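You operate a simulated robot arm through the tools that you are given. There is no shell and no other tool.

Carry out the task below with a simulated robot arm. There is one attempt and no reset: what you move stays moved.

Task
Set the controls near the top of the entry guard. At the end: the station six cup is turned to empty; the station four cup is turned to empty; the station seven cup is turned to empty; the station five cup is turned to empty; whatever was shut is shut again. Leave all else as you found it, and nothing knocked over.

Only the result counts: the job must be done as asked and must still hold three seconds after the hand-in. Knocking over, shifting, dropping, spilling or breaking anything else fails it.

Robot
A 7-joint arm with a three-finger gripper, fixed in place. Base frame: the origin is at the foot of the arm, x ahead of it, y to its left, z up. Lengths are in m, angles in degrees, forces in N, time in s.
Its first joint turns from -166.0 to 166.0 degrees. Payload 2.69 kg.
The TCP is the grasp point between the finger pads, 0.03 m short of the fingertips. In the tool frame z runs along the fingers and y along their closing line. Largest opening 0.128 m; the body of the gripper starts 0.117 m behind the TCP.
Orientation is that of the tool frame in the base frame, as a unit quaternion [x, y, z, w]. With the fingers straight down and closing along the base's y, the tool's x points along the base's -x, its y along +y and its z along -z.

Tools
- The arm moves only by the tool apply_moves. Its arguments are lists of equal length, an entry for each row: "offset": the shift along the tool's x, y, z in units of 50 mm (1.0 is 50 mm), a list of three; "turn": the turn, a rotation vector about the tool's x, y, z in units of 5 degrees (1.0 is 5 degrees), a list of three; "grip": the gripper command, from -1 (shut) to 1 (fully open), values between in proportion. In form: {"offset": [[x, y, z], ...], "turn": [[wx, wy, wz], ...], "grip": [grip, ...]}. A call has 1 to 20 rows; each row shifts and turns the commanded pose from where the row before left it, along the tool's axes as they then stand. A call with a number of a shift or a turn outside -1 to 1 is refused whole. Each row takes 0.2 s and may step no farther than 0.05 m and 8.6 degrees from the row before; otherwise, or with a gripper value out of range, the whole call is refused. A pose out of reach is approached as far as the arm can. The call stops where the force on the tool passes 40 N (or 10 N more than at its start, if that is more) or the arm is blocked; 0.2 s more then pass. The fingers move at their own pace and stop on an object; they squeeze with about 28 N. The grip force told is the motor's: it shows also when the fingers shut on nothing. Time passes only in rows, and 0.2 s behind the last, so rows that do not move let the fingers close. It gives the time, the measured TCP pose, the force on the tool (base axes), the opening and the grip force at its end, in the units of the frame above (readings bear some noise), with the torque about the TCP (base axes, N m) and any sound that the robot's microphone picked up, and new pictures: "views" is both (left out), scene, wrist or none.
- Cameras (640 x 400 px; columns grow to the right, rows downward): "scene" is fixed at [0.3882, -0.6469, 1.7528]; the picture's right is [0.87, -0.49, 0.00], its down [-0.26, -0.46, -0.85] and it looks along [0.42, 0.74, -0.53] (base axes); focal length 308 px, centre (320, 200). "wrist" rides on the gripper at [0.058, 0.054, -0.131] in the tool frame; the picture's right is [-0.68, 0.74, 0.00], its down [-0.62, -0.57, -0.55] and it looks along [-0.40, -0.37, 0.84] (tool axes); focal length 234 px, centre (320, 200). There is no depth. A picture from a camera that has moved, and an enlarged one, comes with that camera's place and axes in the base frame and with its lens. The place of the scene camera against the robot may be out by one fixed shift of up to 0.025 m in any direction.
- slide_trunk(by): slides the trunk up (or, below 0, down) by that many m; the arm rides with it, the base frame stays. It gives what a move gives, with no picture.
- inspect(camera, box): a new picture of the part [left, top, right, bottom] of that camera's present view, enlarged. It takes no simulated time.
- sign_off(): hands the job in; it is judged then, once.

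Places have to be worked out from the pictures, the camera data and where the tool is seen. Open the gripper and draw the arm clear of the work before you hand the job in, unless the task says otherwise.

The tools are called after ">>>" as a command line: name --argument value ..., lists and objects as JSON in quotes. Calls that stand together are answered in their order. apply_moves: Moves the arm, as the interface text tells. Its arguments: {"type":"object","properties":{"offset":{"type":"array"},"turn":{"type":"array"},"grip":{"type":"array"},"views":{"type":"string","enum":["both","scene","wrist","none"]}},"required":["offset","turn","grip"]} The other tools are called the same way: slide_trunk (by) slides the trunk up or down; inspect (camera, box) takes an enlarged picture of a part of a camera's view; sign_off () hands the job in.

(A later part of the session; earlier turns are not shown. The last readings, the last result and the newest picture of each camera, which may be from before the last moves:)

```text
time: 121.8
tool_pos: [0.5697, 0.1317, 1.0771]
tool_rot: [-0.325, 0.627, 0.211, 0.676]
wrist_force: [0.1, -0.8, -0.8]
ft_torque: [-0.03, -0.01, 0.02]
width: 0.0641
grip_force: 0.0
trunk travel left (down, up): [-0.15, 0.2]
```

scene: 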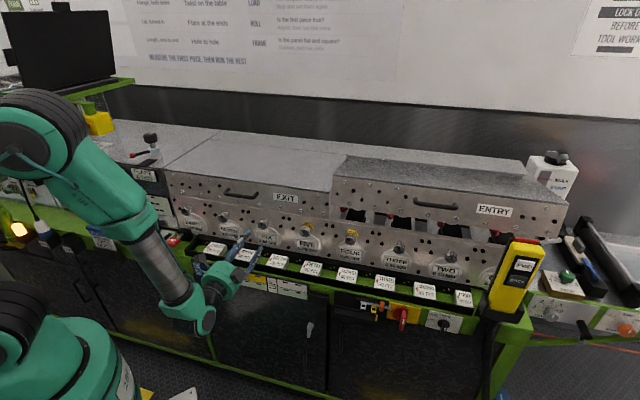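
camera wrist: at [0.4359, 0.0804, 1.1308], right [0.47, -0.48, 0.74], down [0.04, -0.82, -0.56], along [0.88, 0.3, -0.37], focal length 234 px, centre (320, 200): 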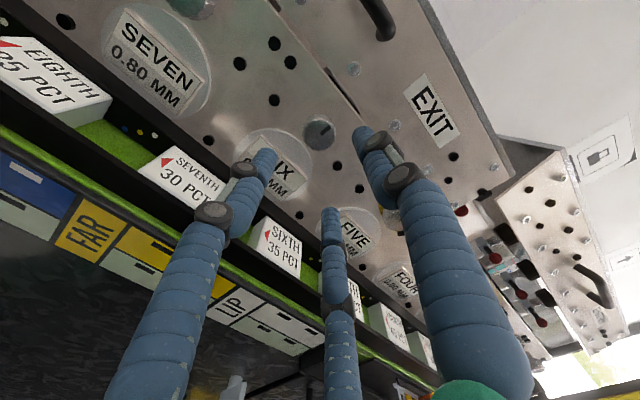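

>>> apply_moves --offset '[[-0.01, -0.02, 0.75], [0, 0, 0.75], [0, 0, 0.67], [0, 0, 0], [0, 0, 0], [0, 0, 0]]' --turn '[[0, 0, 0], [0, 0, 0], [0, 0, 0], [0, 0, 0], [0, 0, 0], [0, 0, 0]]' --grip '[0, 0, 0, -1, -1, -1]'

>>> inspect --camera "wrist" --box '[250, 100, 410, 220]'

```text
time: 123.2
tool_pos: [0.6452, 0.2052, 1.0779]
tool_rot: [-0.326, 0.628, 0.212, 0.674]
wrist_force: [-6.0, 14.9, -12.1]
ft_torque: [-0.22, 0.2, 0.68]
width: 0.0341
grip_force: 45.4
trunk travel left (down, up): [-0.15, 0.2]
camera wrist: at [0.5222, 0.1439, 1.0106], right [-0.59, 0.6, 0.54], down [-0.07, -0.7, 0.71], along [0.8, 0.38, 0.46], focal length 234 px, centre (320, 200)
```

scene: 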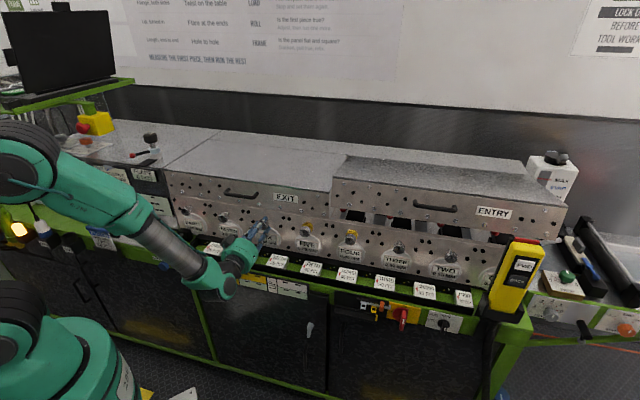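
wrist: 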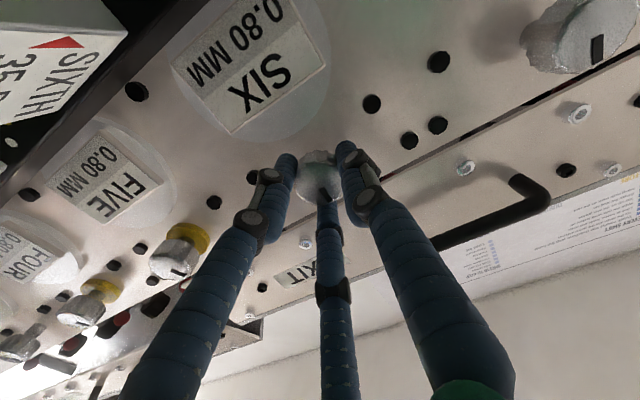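

```text
3.33 times, centred on (330, 160) of wrist
camera zoom: at [0.5222, 0.1439, 1.0106], right [-0.59, 0.6, 0.54], down [-0.07, -0.7, 0.71], along [0.8, 0.38, 0.46], focal length 781 px, centre (287, 333)
```

zoom: 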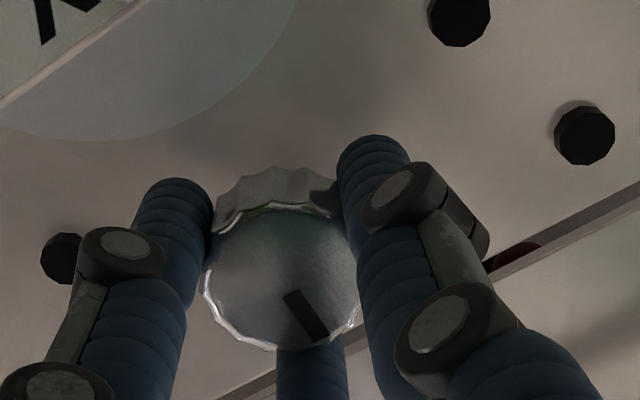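

Well centred. Relieve slightly and turn clockwise.

>>> apply_moves --offset '[[0.02, 0.02, 0], [0, 0, 0], [0, 0, 0], [0, 0, 0], [0, 0, 0], [0, 0, 0], [0, 0, 0], [0, 0, 0], [0, 0, 0], [0, 0, 0], [0, 0, 0]]' --turn '[[0, 0, 0], [0, 0, 1], [0, 0, 1], [0, 0, 1], [0, 0, 1], [0, 0, 1], [0, 0, 1], [0, 0, 1], [0, 0, 1], [0, 0, 1], [0, 0, 0]]' --grip '[-1, -1, -1, -1, -1, -1, -1, -1, -1, -1, -1]' --views "none"

```text
time: 124.5
tool_pos: [0.6459, 0.2051, 1.0776]
tool_rot: [-0.215, 0.673, 0.319, 0.632]
wrist_force: [-17.8, -3.3, 8.2]
ft_torque: [0.13, -0.15, 0.07]
width: 0.0341
grip_force: 44.5
trunk travel left (down, up): [-0.15, 0.2]
stopped in row 6: the force on the tool passed its limit at 41 N (the readings are from after the stop); the commanded pose is now the measured one
```

Stopped briefly at 41 N after 20°. Loads have dropped; I'll ease off axially and continue in gentler steps.

>>> apply_moves --offset '[[0, 0.01, -0.02], [0, 0, 0], [0, 0, 0], [0, 0, 0], [0, 0, 0], [0, 0, 0], [0, 0, 0], [0, 0, 0]]' --turn '[[0, 0, 0], [0, 0, 0.7], [0, 0, 0.7], [0, 0, 0.7], [0, 0, 0.7], [0, 0, 0.7], [0, 0, 0.7], [0, 0, 0]]' --grip '[-1, -1, -1, -1, -1, -1, -1, -1]' --views "none"

```text
time: 126.2
tool_pos: [0.6446, 0.2068, 1.0785]
tool_rot: [-0.089, 0.701, 0.429, 0.563]
wrist_force: [-5.9, 8.2, 13.3]
ft_torque: [0.4, -0.42, 0.57]
width: 0.0342
grip_force: 44.9
trunk travel left (down, up): [-0.15, 0.2]
```

>>> apply_moves --offset '[[-0.01, 0.03, 0], [0, 0, 0], [0, 0, 0], [0, 0, 0], [0, 0, 0], [0, 0, 0], [0, 0, 0], [0, 0, 0], [0, 0, 0], [0, 0, 0], [0, 0, 0]]' --turn '[[0, 0, 1], [0, 0, 1], [0, 0, 1], [0, 0, 1], [0, 0, 1], [0, 0, 1], [0, 0, 1], [0, 0, 1], [0, 0, 1], [0, 0, 1], [0, 0, 0]]' --grip '[-1, -1, -1, -1, -1, -1, -1, -1, -1, -1, -1]'

>>> inspect --camera "wrist" --box '[250, 100, 410, 220]'

```text
time: 128.7
tool_pos: [0.6446, 0.2049, 1.0782]
tool_rot: [0.216, 0.672, 0.627, 0.329]
wrist_force: [0.1, -3.3, 4.4]
ft_torque: [0.19, -0.2, -0.03]
width: 0.0343
grip_force: 44.4
trunk travel left (down, up): [-0.15, 0.2]
camera wrist: at [0.505, 0.1621, 1.1199], right [0.38, -0.39, 0.84], down [0.1, -0.89, -0.45], along [0.92, 0.26, -0.3], focal length 234 px, centre (320, 200)
```

scene: 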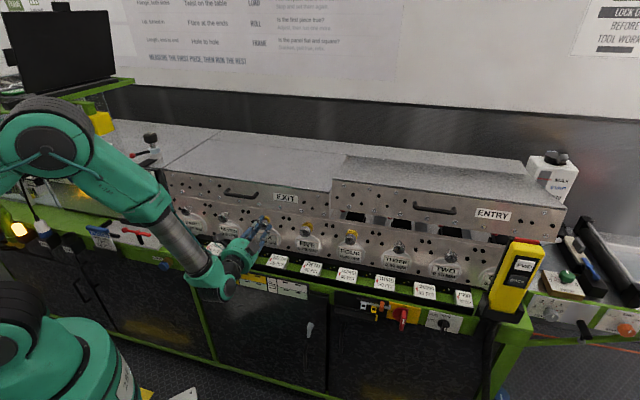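
wrist: 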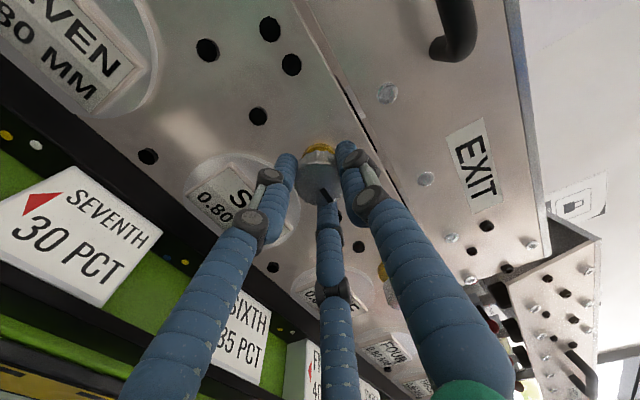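

```text
3.33 times, centred on (330, 160) of wrist
camera zoom: at [0.505, 0.1621, 1.1199], right [0.38, -0.39, 0.84], down [0.1, -0.89, -0.45], along [0.92, 0.26, -0.3], focal length 781 px, centre (287, 333)
```

zoom: 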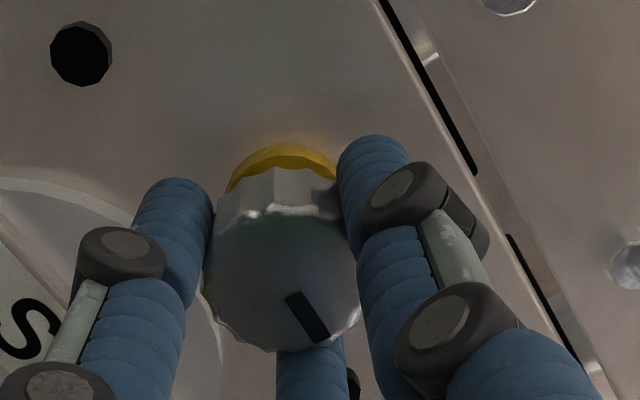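

>>> apply_moves --offset '[[0, 0, 0], [0, 0, 0], [0, 0, 0], [0, 0, 0], [0, 0, 0], [0, 0, 0], [0, 0, 0], [0, 0, 0], [0, 0, 0], [0, 0, 0], [0, 0, 0]]' --turn '[[0, 0, 1], [0, 0, 1], [0, 0, 1], [0, 0, 1], [0, 0, 1], [0, 0, 1], [0, 0, 1], [0, 0, 1], [0, 0, 1], [0, 0, 1], [0, 0, 0]]' --grip '[-1, -1, -1, -1, -1, -1, -1, -1, -1, -1, -1]' --views "none"

```text
time: 131.1
tool_pos: [0.6444, 0.206, 1.0785]
tool_rot: [0.481, 0.518, 0.706, 0.033]
wrist_force: [-5.4, -16.2, -6.8]
ft_torque: [-0.24, 0.21, -0.36]
width: 0.034
grip_force: 45.0
trunk travel left (down, up): [-0.15, 0.2]
```

>>> apply_moves --offset '[[0, 0, -0.02], [0, 0, 0], [0, 0, 0], [0, 0, 0], [0, 0, 0], [0, 0, 0], [0, 0, 0], [0, 0, 0], [0, 0, 0], [0, 0, 0], [0, 0, 0]]' --turn '[[0, 0, 1], [0, 0, 1], [0, 0, 1], [0, 0, 1], [0, 0, 1], [0, 0, 1], [0, 0, 1], [0, 0, 1], [0, 0, 1], [0, 0, 1], [0, 0, 0]]' --grip '[-1, -1, -1, -1, -1, -1, -1, -1, -1, -1, -1]' --views "none"

```text
time: 133.4
tool_pos: [0.6452, 0.2049, 1.0771]
tool_rot: [0.655, 0.268, 0.654, -0.27]
wrist_force: [16.7, -2.9, -7.9]
ft_torque: [-0.06, 0.06, -0.2]
width: 0.0341
grip_force: 44.8
trunk travel left (down, up): [-0.15, 0.2]
```

>>> apply_moves --offset '[[0, 0, 0.01], [0, 0, 0], [0, 0, 0], [0, 0, 0], [0, 0, 0], [0, 0, 0], [0, 0, 0], [0, 0, 0], [0, 0, 0], [0, 0, 0], [0, 0, 0]]' --turn '[[0, 0, 1], [0, 0, 1], [0, 0, 1], [0, 0, 1], [0, 0, 1], [0, 0, 1], [0, 0, 1], [0, 0, 1], [0, 0, 1], [0, 0, 1], [0, 0, 0]]' --grip '[-1, -1, -1, -1, -1, -1, -1, -1, -1, -1, -1]'

>>> inspect --camera "wrist" --box '[250, 100, 410, 220]'

```text
time: 135.8
tool_pos: [0.6451, 0.2069, 1.0773]
tool_rot: [0.706, -0.035, 0.48, -0.52]
wrist_force: [14.8, -6.6, 1.6]
ft_torque: [0.17, -0.15, -0.3]
width: 0.0342
grip_force: 44.4
trunk travel left (down, up): [-0.15, 0.2]
camera wrist: at [0.6075, 0.0579, 1.0733], right [-0.03, 0.03, -1.0], down [-0.98, 0.21, 0.04], along [0.21, 0.98, 0.03], focal length 234 px, centre (320, 200)
```

scene: 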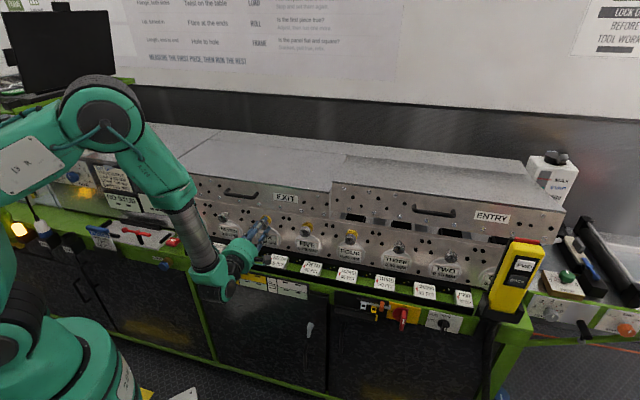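
wrist: 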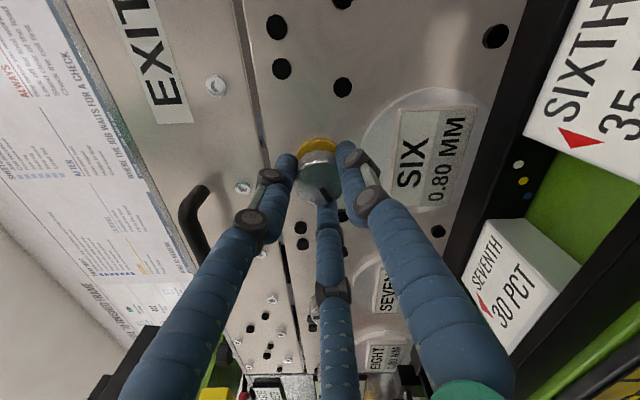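

```text
3.33 times, centred on (330, 160) of wrist
camera zoom: at [0.6075, 0.0579, 1.0733], right [-0.03, 0.03, -1.0], down [-0.98, 0.21, 0.04], along [0.21, 0.98, 0.03], focal length 781 px, centre (287, 333)
```

zoom: 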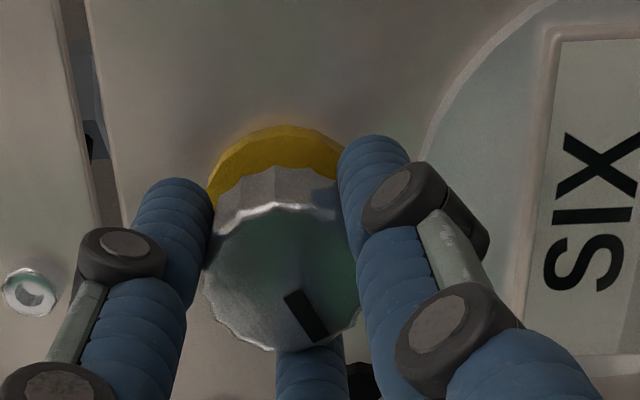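

>>> apply_moves --offset '[[0, 0, 0], [0, 0, 0], [0, 0, 0], [0, 0, 0], [0, 0, 0], [0, 0, 0], [0, 0, 0], [0, 0, 0], [0, 0, 0], [0, 0, 0], [0, 0, 0]]' --turn '[[0, 0, 1], [0, 0, 1], [0, 0, 1], [0, 0, 1], [0, 0, 1], [0, 0, 1], [0, 0, 1], [0, 0, 1], [0, 0, 1], [0, 0, 1], [0, 0, 0]]' --grip '[-1, -1, -1, -1, -1, -1, -1, -1, -1, -1, -1]' --views "none"

```text
time: 138.2
tool_pos: [0.644, 0.2051, 1.0782]
tool_rot: [-0.625, 0.33, -0.214, 0.674]
wrist_force: [13.6, -9.1, -2.6]
ft_torque: [0.04, 0.02, -0.22]
width: 0.0342
grip_force: 44.8
trunk travel left (down, up): [-0.15, 0.2]
```

>>> apply_moves --offset '[[0, 0, 0], [0, 0, 0], [0, 0, 0], [0, 0, 0], [0, 0, 0], [0, 0, 0], [0, 0, 0]]' --turn '[[0, 0, 1], [0, 0, 1], [0, 0, 1], [0, 0, 1], [0, 0, 1], [0, 0, 1], [0, 0, 0]]' --grip '[-1, -1, -1, -1, -1, -1, -1]'

>>> inspect --camera "wrist" --box '[250, 100, 410, 220]'

```text
time: 139.8
tool_pos: [0.6451, 0.2054, 1.0776]
tool_rot: [-0.518, 0.48, -0.033, 0.707]
wrist_force: [5.5, -13.6, 6.7]
ft_torque: [0.16, -0.21, -0.38]
width: 0.0343
grip_force: 44.6
trunk travel left (down, up): [-0.15, 0.2]
camera wrist: at [0.559, 0.1074, 0.9981], right [-0.7, 0.71, -0.13], down [-0.47, -0.31, 0.83], along [0.55, 0.63, 0.55], focal length 234 px, centre (320, 200)
```

scene: 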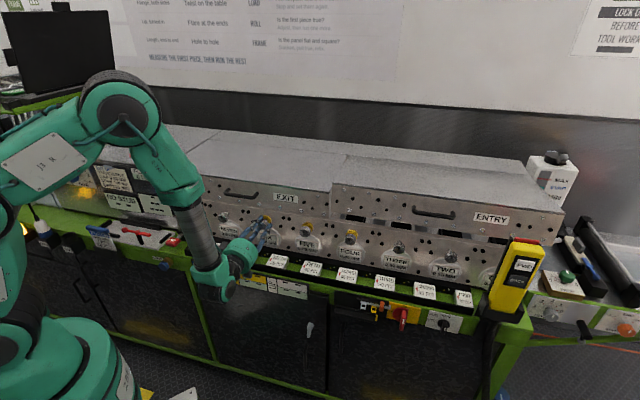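
wrist: 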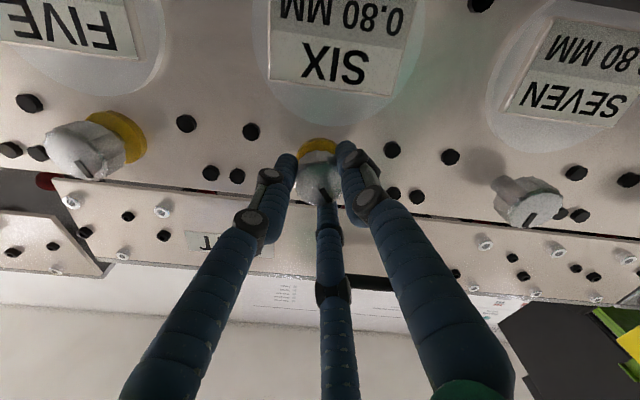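

```text
3.33 times, centred on (330, 160) of wrist
camera zoom: at [0.559, 0.1074, 0.9981], right [-0.7, 0.71, -0.13], down [-0.47, -0.31, 0.83], along [0.55, 0.63, 0.55], focal length 781 px, centre (287, 333)
```

zoom: 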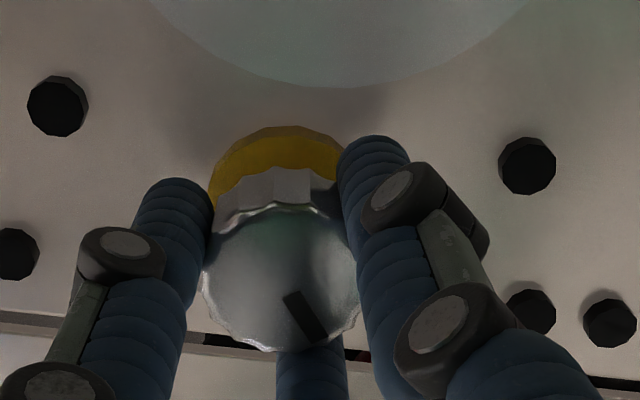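

>>> apply_moves --offset '[[0, 0, 0], [0, 0, 0], [0, 0, 0], [0, 0, 0], [0, 0, 0]]' --turn '[[0, 0, 1], [0, 0, 1], [0, 0, 1], [0, 0, 0.8], [0, 0, 0]]' --grip '[-1, -1, -1, -1, -1]'

>>> inspect --camera "wrist" --box '[250, 100, 410, 220]'

```text
time: 141.1
tool_pos: [0.6447, 0.2054, 1.078]
tool_rot: [-0.432, 0.559, 0.084, 0.702]
wrist_force: [9.5, -8.6, 7.9]
ft_torque: [-0.16, -0.54, -0.17]
width: 0.0338
grip_force: 45.1
trunk travel left (down, up): [-0.15, 0.2]
camera wrist: at [0.5406, 0.126, 0.9993], right [-0.69, 0.7, 0.2], down [-0.27, -0.51, 0.82], along [0.67, 0.51, 0.54], focal length 234 px, centre (320, 200)
```

scene: 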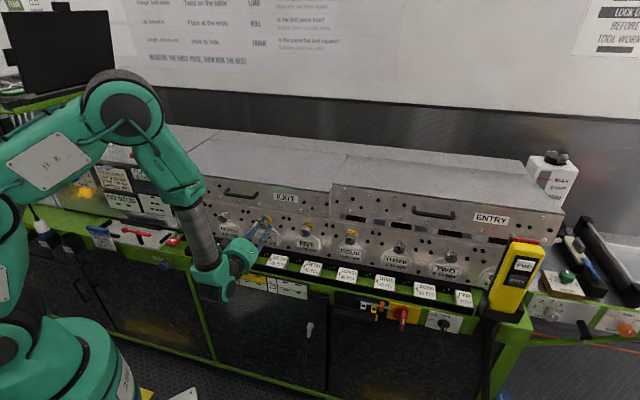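
wrist: 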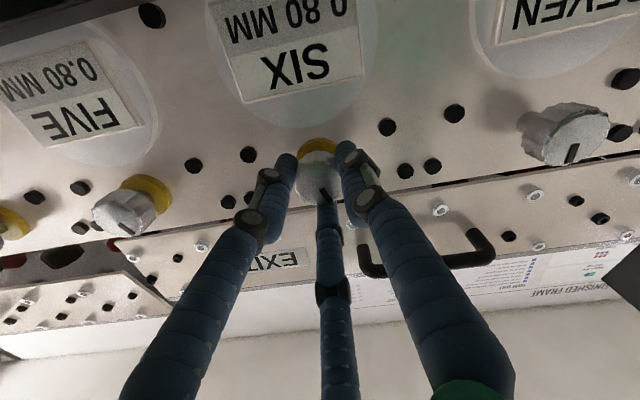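

```text
3.33 times, centred on (330, 160) of wrist
camera zoom: at [0.5406, 0.126, 0.9993], right [-0.69, 0.7, 0.2], down [-0.27, -0.51, 0.82], along [0.67, 0.51, 0.54], focal length 781 px, centre (287, 333)
```

zoom: 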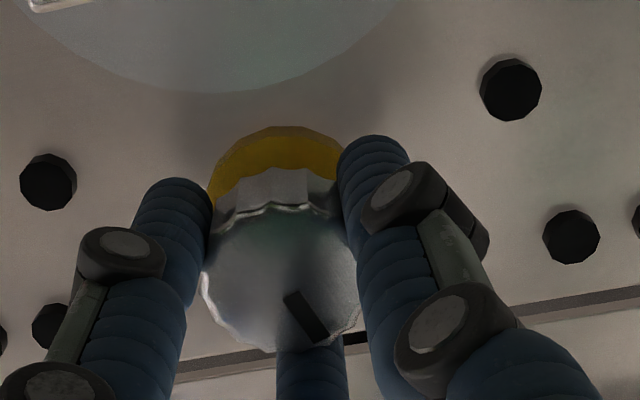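

Torque −0.5 Nm near 339° suggests the stop. As with FIVE I'll release, rewind, re-grip and twist again to confirm it doesn't move.

>>> apply_moves --offset '[[0, 0, 0], [0, 0, 0], [0, 0, -0.8], [0, 0, -0.8], [0, 0, 0], [0, 0, 0], [0, 0, 0], [0, 0, 0], [0, 0, 0], [0, 0, 0], [0, 0, 0], [0, 0, 0], [0, 0, 0], [0, 0, 0], [0, 0, 0], [0, 0, 0], [0, 0, 0], [0, 0, 0], [0, 0, 0], [0, 0, 0]]' --turn '[[0, 0, 0], [0, 0, 0], [0, 0, 0], [0, 0, 0], [0, 0, -1], [0, 0, -1], [0, 0, -1], [0, 0, -1], [0, 0, -1], [0, 0, -1], [0, 0, -1], [0, 0, -1], [0, 0, -1], [0, 0, -1], [0, 0, -1], [0, 0, -1], [0, 0, -1], [0, 0, -1], [0, 0, -1], [0, 0, -1]]' --grip '[0, 0, 0, 0, 0, 0, 0, 0, 0, 0, 0, 0, 0, 0, 0, 0, 0, 0, 0, 0]' --views "scene"

>>> inspect --camera "scene" --box '[245, 205, 320, 250]'

```text
time: 145.2
tool_pos: [0.5868, 0.1491, 1.0781]
tool_rot: [0.691, -0.15, 0.388, -0.591]
wrist_force: [-0.2, -0.7, 0.3]
ft_torque: [0.0, 0.05, 0.03]
width: 0.0641
grip_force: 0.0
trunk travel left (down, up): [-0.15, 0.2]
```

scene: 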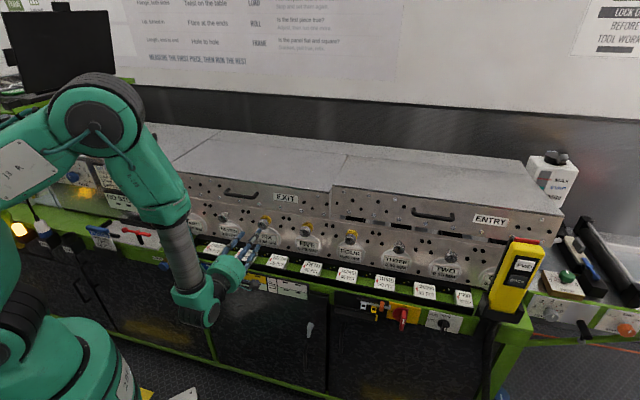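

```text
8.53 times, centred on (282, 228) of scene
camera zoom: at [0.3882, -0.6469, 1.7528], right [0.87, -0.49, 0.0], down [-0.26, -0.46, -0.85], along [0.42, 0.74, -0.53], focal length 2630 px, centre (640, -35)
```

zoom: 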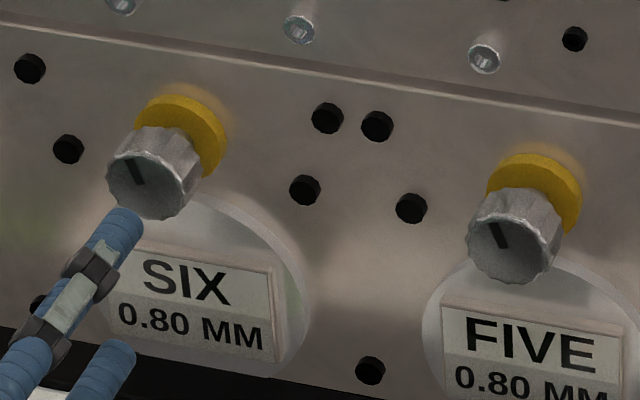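

SIX's pointer matches FIVE's final angle. I'll still do a brief confirming twist.

>>> apply_moves --offset '[[0.028, 0.01, 0.85], [0, 0, 0.82], [0, 0, 0], [0, 0, 0], [0, 0, 0], [0, 0, 0], [0, 0, 0], [0, 0, 0], [0, 0, 0], [0, 0, 0], [0, 0, 0], [0, 0, 0], [0, 0, 0]]' --turn '[[0, 0, 0], [0, 0, 0], [0, 0, 0], [0, 0, 0], [0, 0, 0], [0, 0, 1], [0, 0, 1], [0, 0, 1], [0, 0, 1], [0, 0, 1], [0, 0, 1], [0, 0, 1], [0, 0, 0]]' --grip '[0, 0, -1, -1, -1, -1, -1, -1, -1, -1, -1, -1, -1]' --views "wrist"

>>> inspect --camera "scene" --box '[245, 205, 320, 250]'

```text
time: 148.1
tool_pos: [0.6477, 0.2065, 1.0786]
tool_rot: [-0.613, 0.352, -0.191, 0.681]
wrist_force: [-2.4, -6.2, 7.5]
ft_torque: [0.23, -0.21, 0.04]
width: 0.0351
grip_force: 44.9
trunk travel left (down, up): [-0.15, 0.2]
camera wrist: at [0.5842, 0.0851, 1.0109], right [-0.59, 0.6, -0.55], down [-0.71, -0.06, 0.7], along [0.39, 0.8, 0.46], focal length 234 px, centre (320, 200)
```

wrist: 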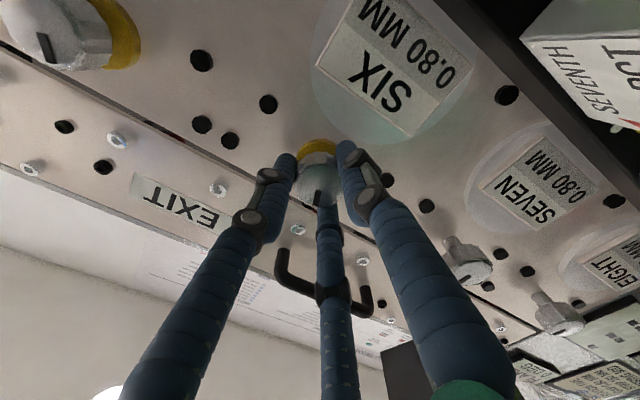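

```text
8.53 times, centred on (282, 228) of scene
camera zoom: at [0.3882, -0.6469, 1.7528], right [0.87, -0.49, 0.0], down [-0.26, -0.46, -0.85], along [0.42, 0.74, -0.53], focal length 2630 px, centre (640, -35)
```

zoom: 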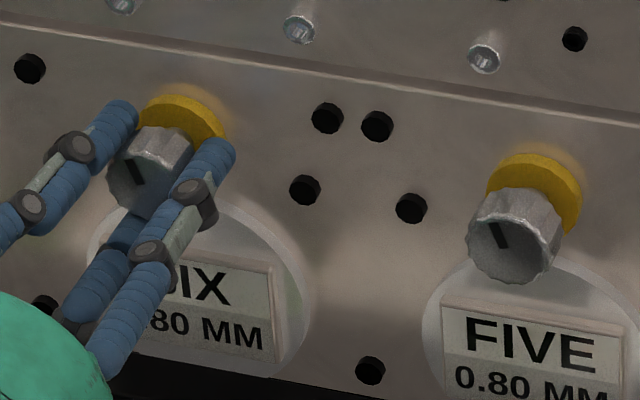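

SIX stayed put too — it's at its stop. Now release and move on to SEVEN (u≈0.153), rewinding the wrist.

>>> apply_moves --offset '[[0, 0, 0], [0, 0, 0], [0, 0, -0.6], [0, 0, -1], [0, 0, -0.6], [-0.763, 0.205, 0], [-0.763, 0.205, 0], [-0.763, 0.205, 0], [-0.763, 0.205, 0], [0, 0, 0], [0, 0, 0], [0, 0, 0], [0, 0, 0], [0, 0, 0], [0, 0, 0], [0, 0, 0], [0, 0, 0], [0, 0, 0], [0, 0, 0], [0, 0, 0]]' --turn '[[0, 0, 0], [0, 0, 0], [0, 0, 0], [0, 0, 0], [0, 0, 0], [0, 0, 0], [0, 0, 0], [0, 0, 0], [0, 0, 0], [0, 0, -1], [0, 0, -1], [0, 0, -1], [0, 0, -1], [0, 0, -1], [0, 0, -1], [0, 0, -1], [0, 0, -1], [0, 0, -1], [0, 0, -1], [0, 0, -1]]' --grip '[0, 0, 0, 0, 0, 0, 0, 0, 0, 0, 0, 0, 0, 0, 0, 0, 0, 0, 0, 0]' --views "scene"

>>> apply_moves --offset '[[0, 0, 0], [0, 0, 0], [0, 0, 0], [0, 0, 0], [0, 0, 0], [0, 0, 0], [0, 0, 0], [0, 0, 0], [0, 0, 0], [0, 0, 0], [0, 0, 0], [0, 0, 0], [0, 0, 0], [0, 0, 0]]' --turn '[[0, 0, -1], [0, 0, -1], [0, 0, -1], [0, 0, -1], [0, 0, -1], [0, 0, -1], [0, 0, -1], [0, 0, -1], [0, 0, -1], [0, 0, -1], [0, 0, -1], [0, 0, -1], [0, 0, -1], [0, 0, -1]]' --grip '[0, 0, 0, 0, 0, 0, 0, 0, 0, 0, 0, 0, 0, 0]' --views "none"

>>> apply_moves --offset '[[0, 0, 0], [0, 0, 0], [0, 0, 0], [0, 0, 0], [0, 0, 0], [0, 0, 0], [0, 0, 0], [0, 0, 0], [0, 0, 0], [0, 0, 0], [0, 0, 0], [0, 0, 0], [0, 0, 0], [0, 0, 0]]' --turn '[[0, 0, -1], [0, 0, -1], [0, 0, -1], [0, 0, -1], [0, 0, -1], [0, 0, -1], [0, 0, -1], [0, 0, -1], [0, 0, -1], [0, 0, -1], [0, 0, -1], [0, 0, -1], [0, 0, -1], [0, 0, -1]]' --grip '[0, 0, 0, 0, 0, 0, 0, 0, 0, 0, 0, 0, 0, 0]'

>>> inspect --camera "wrist" --box '[200, 60, 460, 260]'

```text
time: 152.2
tool_pos: [0.458, 0.242, 1.0754]
tool_rot: [0.707, -0.028, 0.485, -0.515]
wrist_force: [-0.8, -0.1, 0.5]
ft_torque: [0.04, 0.0, -0.03]
width: 0.0638
grip_force: 0.0
trunk travel left (down, up): [-0.15, 0.2]
```

scene: 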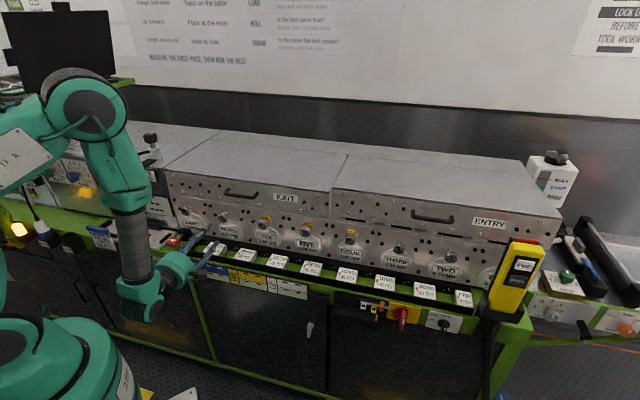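

```text
time: 155.2
tool_pos: [0.4604, 0.2425, 1.0759]
tool_rot: [0.595, 0.381, 0.693, -0.144]
wrist_force: [-0.4, 0.0, 1.1]
ft_torque: [-0.05, 0.0, -0.01]
width: 0.0642
grip_force: 0.0
trunk travel left (down, up): [-0.15, 0.2]
```

```text
time: 158.2
tool_pos: [0.4596, 0.2426, 1.076]
tool_rot: [0.268, 0.654, 0.65, 0.279]
wrist_force: [0.3, -0.3, -0.5]
ft_torque: [0.02, -0.01, -0.03]
width: 0.0639
grip_force: 0.0
trunk travel left (down, up): [-0.15, 0.2]
camera wrist: at [0.3249, 0.1941, 1.1271], right [0.47, -0.47, 0.75], down [0.05, -0.83, -0.55], along [0.88, 0.29, -0.36], focal length 234 px, centre (320, 200)
```

scene: 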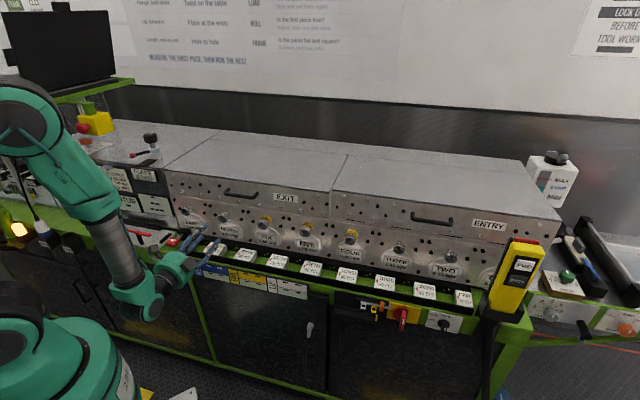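
wrist: 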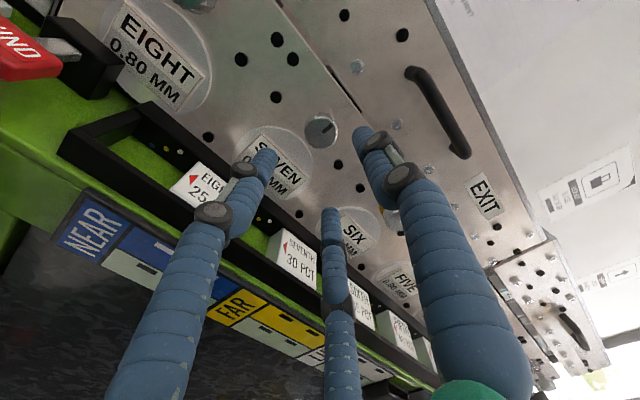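

```text
2.00 times, centred on (330, 160) of wrist
camera zoom: at [0.3249, 0.1941, 1.1271], right [0.47, -0.47, 0.75], down [0.05, -0.83, -0.55], along [0.88, 0.29, -0.36], focal length 468 px, centre (300, 280)
```

zoom: 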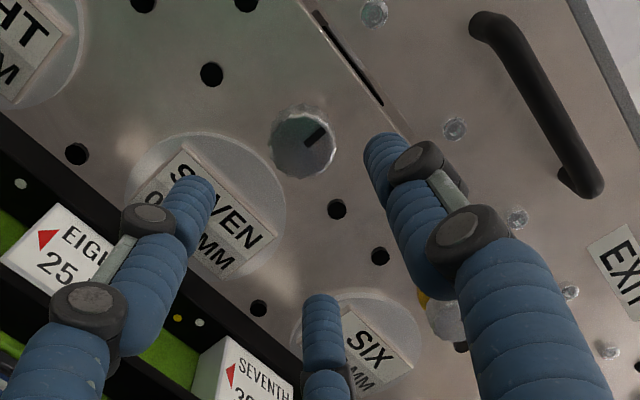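

The entry lid has nearly closed by itself. SEVEN's axis is at u≈0.153, z≈1.078; rewinding to −100° and gripping.

>>> apply_moves --offset '[[0.01, 0.045, 0], [0, 0, 0], [0, 0, 0], [0, 0, 0], [0, 0, 0], [0, 0, 0], [0, 0, 0], [0, 0, 0], [0, 0, 0], [0, 0, 0], [0, 0, 0], [0, 0, 0], [0, 0, 0], [0, 0, 0], [0, 0, 0], [0, 0, 0], [0, 0, 0], [0, 0, 0], [0, 0, 0], [0, 0, 0]]' --turn '[[0, 0, -1], [0, 0, -1], [0, 0, -1], [0, 0, -1], [0, 0, -1], [0, 0, -1], [0, 0, -1], [0, 0, -1], [0, 0, -1], [0, 0, -1], [0, 0, -1], [0, 0, -1], [0, 0, -1], [0, 0, -1], [0, 0, -1], [0, 0, -1], [0, 0, -1], [0, 0, -1], [0, 0, -1], [0, 0, -1]]' --grip '[0, 0, 0, 0, 0, 0, 0, 0, 0, 0, 0, 0, 0, 0, 0, 0, 0, 0, 0, 0]' --views "none"

```text
time: 162.4
tool_pos: [0.4555, 0.2262, 1.1124]
tool_rot: [-0.33, 0.627, 0.206, 0.674]
wrist_force: [-0.8, -0.5, 0.6]
ft_torque: [-0.03, -0.02, -0.1]
width: 0.0641
grip_force: 0.2
out of reach, approached as far as the arm can: row 19, 20
trunk travel left (down, up): [-0.15, 0.2]
```

At this spot −100° is out of reach; I'll come back to about −80°.

>>> apply_moves --offset '[[0, 0, 0], [0, 0, 0], [0, 0, 0], [0, 0, 0], [0, 0, 0]]' --turn '[[0, 0, 1], [0, 0, 1], [0, 0, 1], [0, 0, 1], [0, 0, 0]]' --grip '[0, 0, 0, 0, 0]'

```text
time: 163.7
tool_pos: [0.4573, 0.2267, 1.1097]
tool_rot: [-0.215, 0.674, 0.32, 0.631]
wrist_force: [0.5, -0.2, -0.3]
ft_torque: [0.02, -0.03, 0.02]
width: 0.0641
grip_force: 0.0
trunk travel left (down, up): [-0.15, 0.2]
camera wrist: at [0.3211, 0.1799, 1.0604], right [-0.43, 0.44, 0.79], down [0.07, -0.85, 0.52], along [0.9, 0.28, 0.34], focal length 234 px, centre (320, 200)
```

scene: 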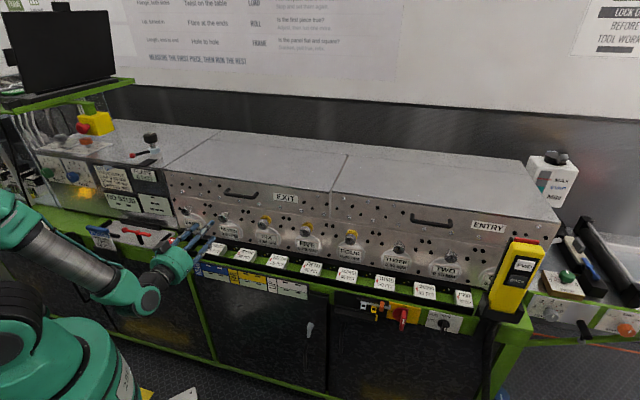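
wrist: 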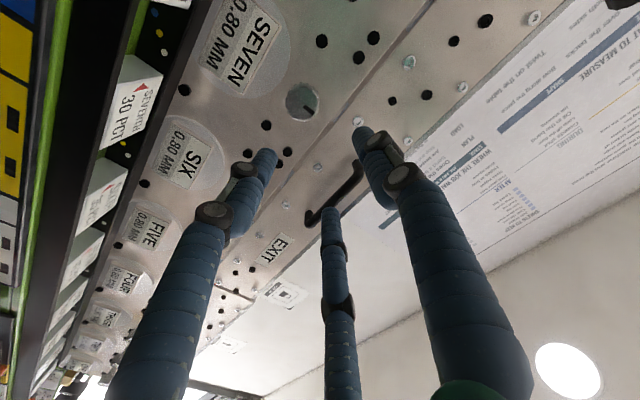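

The arm posture changed (elbow now lower-left). Let me check that region for any contact before proceeding.

>>> inspect --camera "scene" --box '[0, 140, 240, 340]'

>>> inspect --camera "scene" --box '[160, 130, 580, 300]'

```text
2.00 times, centred on (120, 240) of scene
camera zoom: at [0.3882, -0.6469, 1.7528], right [0.87, -0.49, 0.0], down [-0.26, -0.46, -0.85], along [0.42, 0.74, -0.53], focal length 616 px, centre (720, 120)
```

zoom: 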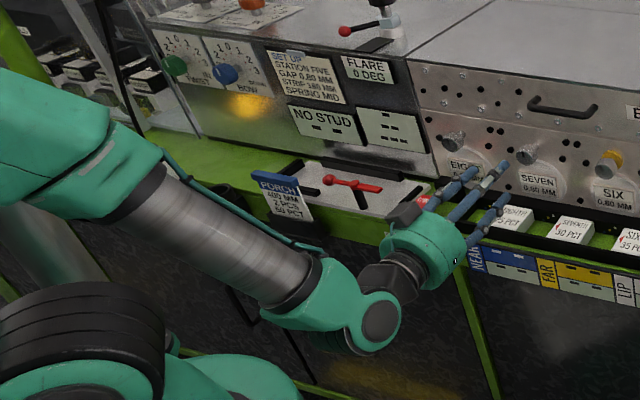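

```text
1.52 times, centred on (370, 215) of scene
camera zoom: at [0.3882, -0.6469, 1.7528], right [0.87, -0.49, 0.0], down [-0.26, -0.46, -0.85], along [0.42, 0.74, -0.53], focal length 470 px, centre (244, 177)
```

zoom: 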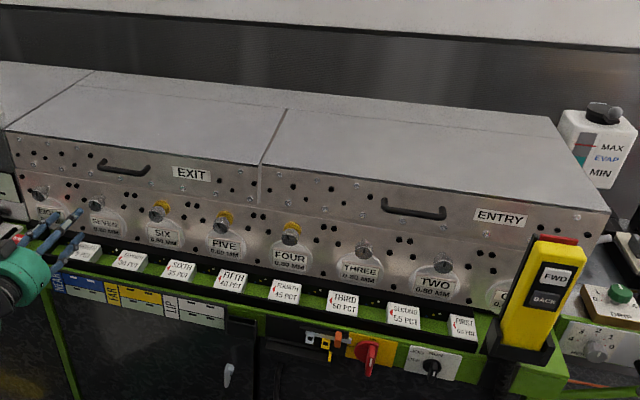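

The entry lid appears fully shut now. To restore a comfortable arm posture I'll rotate the wrist back toward 0°, then use two grips for SEVEN.

>>> apply_moves --offset '[[0, 0, 0], [0, 0, 0], [0, 0, 0], [0, 0, 0], [0, 0, 0], [0, 0, 0], [0, 0, 0], [0, 0, 0], [0, 0, 0], [0, 0, 0], [0, 0, 0], [0, 0, 0], [0, 0, 0], [0, 0, 0], [0, 0, 0], [0, 0, 0]]' --turn '[[0, 0, 1], [0, 0, 1], [0, 0, 1], [0, 0, 1], [0, 0, 1], [0, 0, 1], [0, 0, 1], [0, 0, 1], [0, 0, 1], [0, 0, 1], [0, 0, 1], [0, 0, 1], [0, 0, 1], [0, 0, 1], [0, 0, 1], [0, 0, 1]]' --grip '[0, 0, 0, 0, 0, 0, 0, 0, 0, 0, 0, 0, 0, 0, 0, 0]'

```text
time: 167.1
tool_pos: [0.4581, 0.226, 1.11]
tool_rot: [0.269, 0.654, 0.651, 0.278]
wrist_force: [0.9, 0.3, 1.2]
ft_torque: [-0.02, 0.01, -0.01]
width: 0.0643
grip_force: 0.1
trunk travel left (down, up): [-0.15, 0.2]
camera wrist: at [0.3235, 0.1777, 1.1618], right [0.47, -0.47, 0.75], down [0.05, -0.83, -0.56], along [0.88, 0.29, -0.37], focal length 234 px, centre (320, 200)
```

scene: 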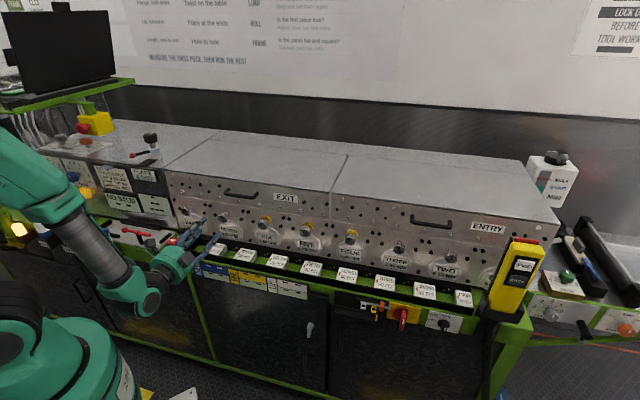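
wrist: 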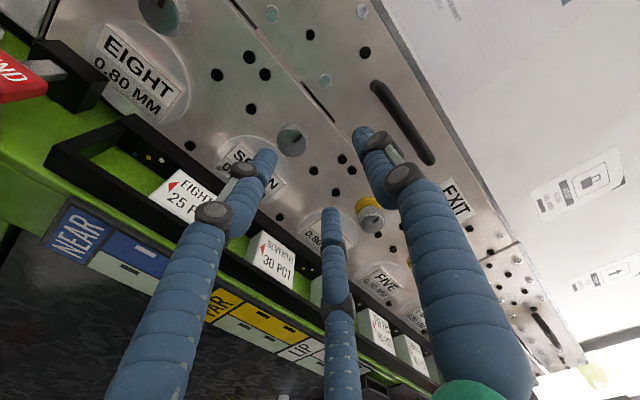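

Posture is back to normal. I'll align on SEVEN (u 0.153, z 1.078), advance and grip with the wrist at 0°.

>>> apply_moves --offset '[[0.226, -0.634, 0], [0, 0, 0.3]]' --turn '[[0, 0, 0], [0, 0, 0]]' --grip '[0, 0]'

>>> inspect --camera "wrist" --box '[200, 60, 460, 260]'

```text
time: 167.7
tool_pos: [0.4628, 0.2457, 1.0804]
tool_rot: [0.268, 0.654, 0.649, 0.28]
wrist_force: [-0.7, 0.8, 0.1]
ft_torque: [0.02, 0.0, -0.01]
width: 0.0639
grip_force: 0.0
trunk travel left (down, up): [-0.15, 0.2]
camera wrist: at [0.328, 0.196, 1.1313], right [0.47, -0.47, 0.75], down [0.05, -0.83, -0.56], along [0.88, 0.29, -0.36], focal length 234 px, centre (320, 200)
```

scene: 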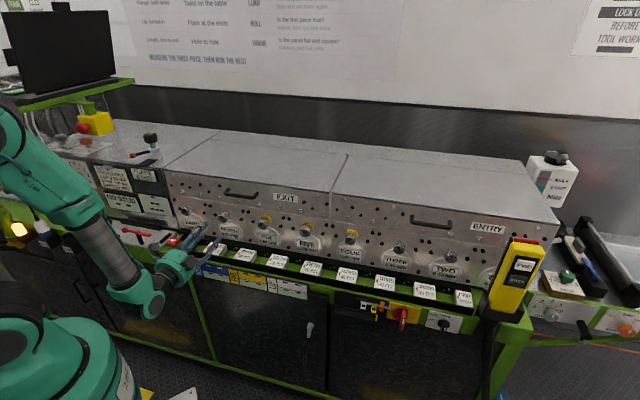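
wrist: 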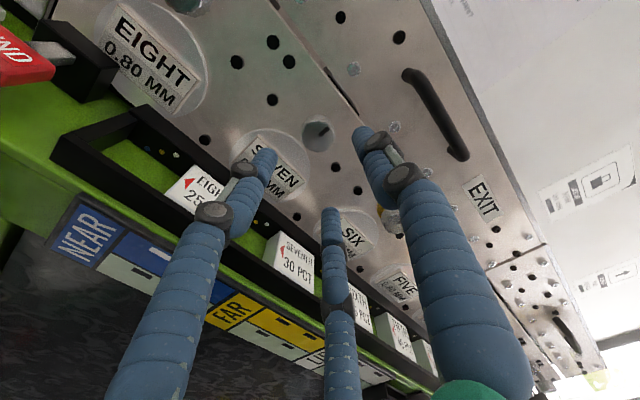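

```text
2.00 times, centred on (330, 160) of wrist
camera zoom: at [0.328, 0.196, 1.1313], right [0.47, -0.47, 0.75], down [0.05, -0.83, -0.56], along [0.88, 0.29, -0.36], focal length 468 px, centre (300, 280)
```

zoom: 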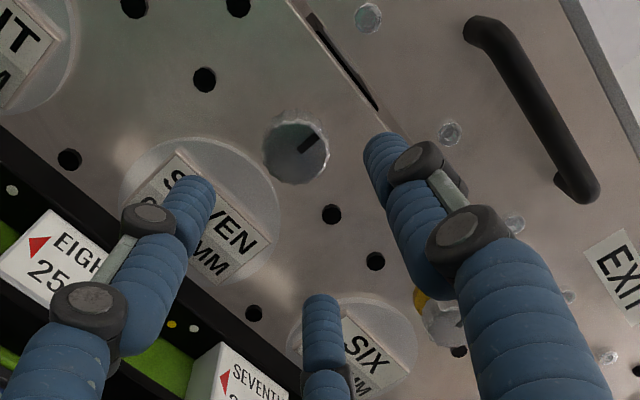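

>>> apply_moves --offset '[[0.02, -0.036, 0.7], [0, 0, 0.7], [0, 0, 0.64], [0, 0, 0], [0, 0, 0], [0, 0, 0]]' --turn '[[0, 0, 0], [0, 0, 0], [0, 0, 0], [0, 0, 0], [0, 0, 0], [0, 0, 0]]' --grip '[0, 0, 0, -1, -1, -1]' --views "wrist"

>>> inspect --camera "wrist" --box '[250, 100, 410, 220]'

```text
time: 169.1
tool_pos: [0.5337, 0.3207, 1.0767]
tool_rot: [0.269, 0.655, 0.65, 0.278]
wrist_force: [8.0, 4.4, -9.0]
ft_torque: [-0.1, 0.05, -0.01]
width: 0.0368
grip_force: 45.0
trunk travel left (down, up): [-0.15, 0.2]
camera wrist: at [0.3991, 0.271, 1.1293], right [0.47, -0.47, 0.75], down [0.05, -0.83, -0.56], along [0.88, 0.29, -0.37], focal length 234 px, centre (320, 200)
```

wrist: 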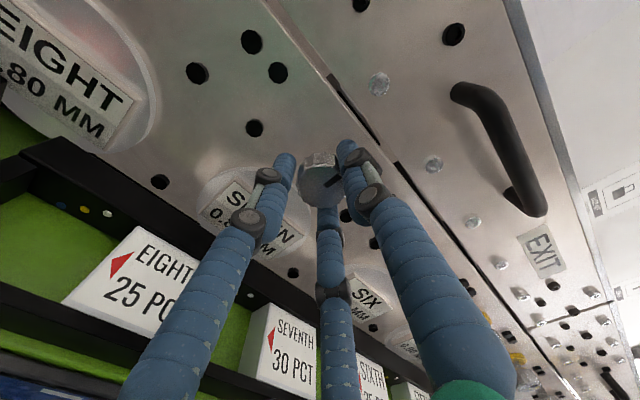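

```text
3.33 times, centred on (330, 160) of wrist
camera zoom: at [0.3991, 0.271, 1.1293], right [0.47, -0.47, 0.75], down [0.05, -0.83, -0.56], along [0.88, 0.29, -0.37], focal length 781 px, centre (287, 333)
```

zoom: 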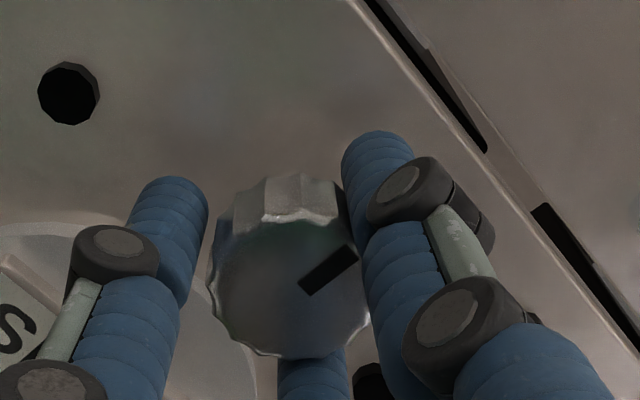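

>>> apply_moves --offset '[[-0.03, -0.01, 0], [0, 0, 0], [0, 0, 0], [0, 0, 0], [0, 0, 0], [0, 0, 0], [0, 0, 0]]' --turn '[[0, 0, 0], [0, 0, 0.7], [0, 0, 0.7], [0, 0, 0.7], [0, 0, 0.7], [0, 0, 0.7], [0, 0, 0]]' --grip '[-1, -1, -1, -1, -1, -1, -1]' --views "wrist"

>>> inspect --camera "wrist" --box '[250, 100, 410, 220]'

```text
time: 170.7
tool_pos: [0.5364, 0.3198, 1.0782]
tool_rot: [0.362, 0.605, 0.686, 0.176]
wrist_force: [-1.8, 7.1, 1.1]
ft_torque: [0.08, -0.1, 0.88]
width: 0.0354
grip_force: 45.1
trunk travel left (down, up): [-0.15, 0.2]
stopped in row 7: the force on the tool passed its limit at 41 N (the readings are from after the stop); the commanded pose is now the measured one
camera wrist: at [0.413, 0.2557, 1.1444], right [0.6, -0.61, 0.51], down [-0.09, -0.69, -0.72], along [0.79, 0.39, -0.47], focal length 234 px, centre (320, 200)
```

wrist: 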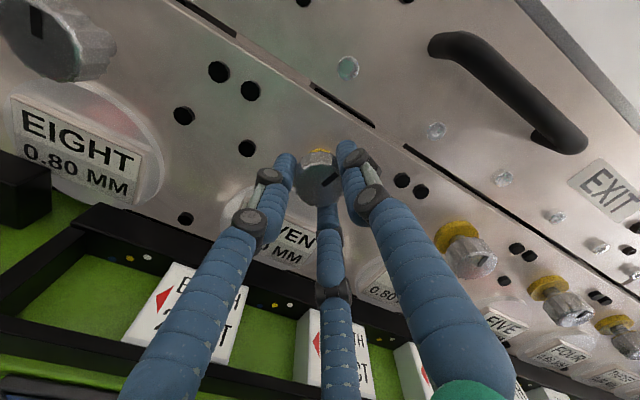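

```text
3.33 times, centred on (330, 160) of wrist
camera zoom: at [0.413, 0.2557, 1.1444], right [0.6, -0.61, 0.51], down [-0.09, -0.69, -0.72], along [0.79, 0.39, -0.47], focal length 781 px, centre (287, 333)
```

zoom: 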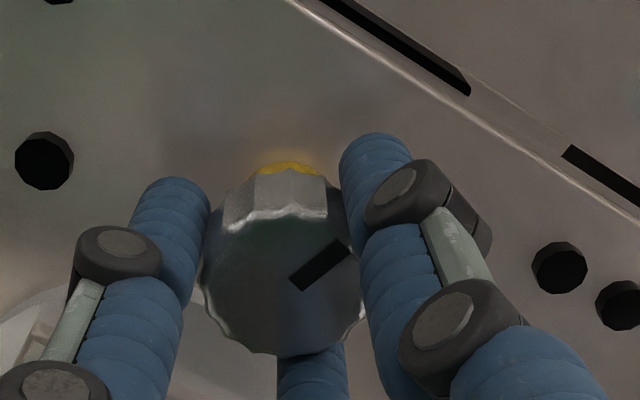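

Re-seated at u≈0.153 with low load, and grease appears. Continue clockwise.

>>> apply_moves --offset '[[0, 0, 0], [0, 0, 0], [0, 0, 0], [0, 0, 0], [0, 0, 0], [0, 0, 0], [0, 0, 0], [0, 0, 0], [0, 0, 0], [0, 0, 0]]' --turn '[[0, 0, 1], [0, 0, 1], [0, 0, 1], [0, 0, 1], [0, 0, 1], [0, 0, 1], [0, 0, 1], [0, 0, 1], [0, 0, 1], [0, 0, 0]]' --grip '[-1, -1, -1, -1, -1, -1, -1, -1, -1, -1]' --views "none"

```text
time: 172.9
tool_pos: [0.5336, 0.3175, 1.0777]
tool_rot: [0.567, 0.42, 0.701, -0.1]
wrist_force: [-6.5, 16.5, -1.4]
ft_torque: [-0.04, 0.11, 0.42]
width: 0.0351
grip_force: 44.9
trunk travel left (down, up): [-0.15, 0.2]
```

>>> apply_moves --offset '[[0, 0, 0.02], [0, 0, 0], [0, 0, 0], [0, 0, 0], [0, 0, 0], [0, 0, 0], [0, 0, 0], [0, 0, 0], [0, 0, 0], [0, 0, 0], [0, 0, 0]]' --turn '[[0, 0, 1], [0, 0, 1], [0, 0, 1], [0, 0, 1], [0, 0, 1], [0, 0, 1], [0, 0, 1], [0, 0, 1], [0, 0, 1], [0, 0, 1], [0, 0, 0]]' --grip '[-1, -1, -1, -1, -1, -1, -1, -1, -1, -1, -1]'

>>> inspect --camera "wrist" --box '[250, 100, 410, 220]'

```text
time: 175.3
tool_pos: [0.534, 0.3179, 1.0783]
tool_rot: [0.691, 0.141, 0.593, -0.387]
wrist_force: [-20.3, 5.8, 2.3]
ft_torque: [-0.08, 0.08, 0.38]
width: 0.0352
grip_force: 44.7
trunk travel left (down, up): [-0.15, 0.2]
camera wrist: at [0.492, 0.1763, 1.111], right [0.31, -0.31, -0.9], down [-0.92, 0.15, -0.37], along [0.25, 0.94, -0.24], focal length 234 px, centre (320, 200)
```

scene: 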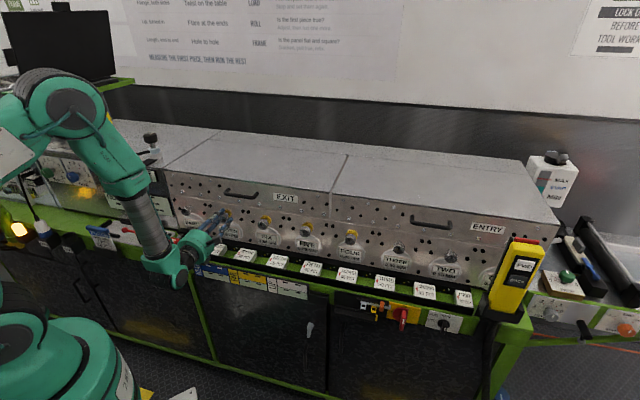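
wrist: 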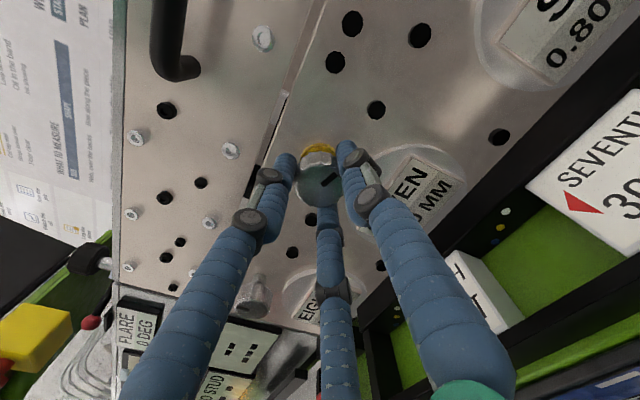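

```text
3.33 times, centred on (330, 160) of wrist
camera zoom: at [0.492, 0.1763, 1.111], right [0.31, -0.31, -0.9], down [-0.92, 0.15, -0.37], along [0.25, 0.94, -0.24], focal length 781 px, centre (287, 333)
```

zoom: 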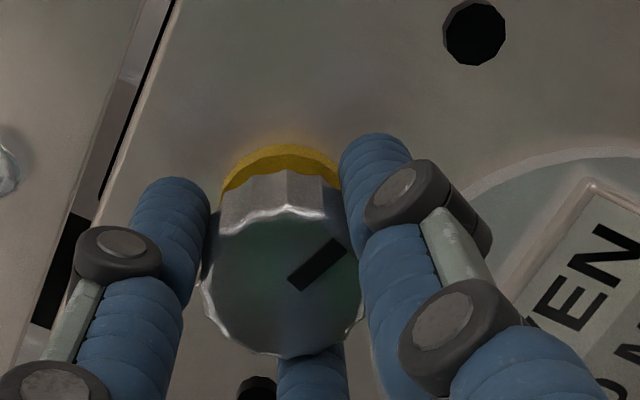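

>>> apply_moves --offset '[[-0.011, -0.028, -0.01], [0, 0, 0], [0, 0, 0], [0, 0, 0], [0, 0, 0], [0, 0, 0], [0, 0, 0], [0, 0, 0], [0, 0, 0], [0, 0, 0]]' --turn '[[0, 0, 1], [0, 0, 1], [0, 0, 1], [0, 0, 1], [0, 0, 1], [0, 0, 1], [0, 0, 1], [0, 0, 1], [0, 0, 1], [0, 0, 0]]' --grip '[-1, -1, -1, -1, -1, -1, -1, -1, -1, -1]' --views "none"

```text
time: 177.5
tool_pos: [0.5353, 0.319, 1.0789]
tool_rot: [0.693, -0.135, 0.4, -0.585]
wrist_force: [2.3, -12.6, -1.2]
ft_torque: [-0.11, 0.19, -0.22]
width: 0.0354
grip_force: 45.1
trunk travel left (down, up): [-0.15, 0.2]
```

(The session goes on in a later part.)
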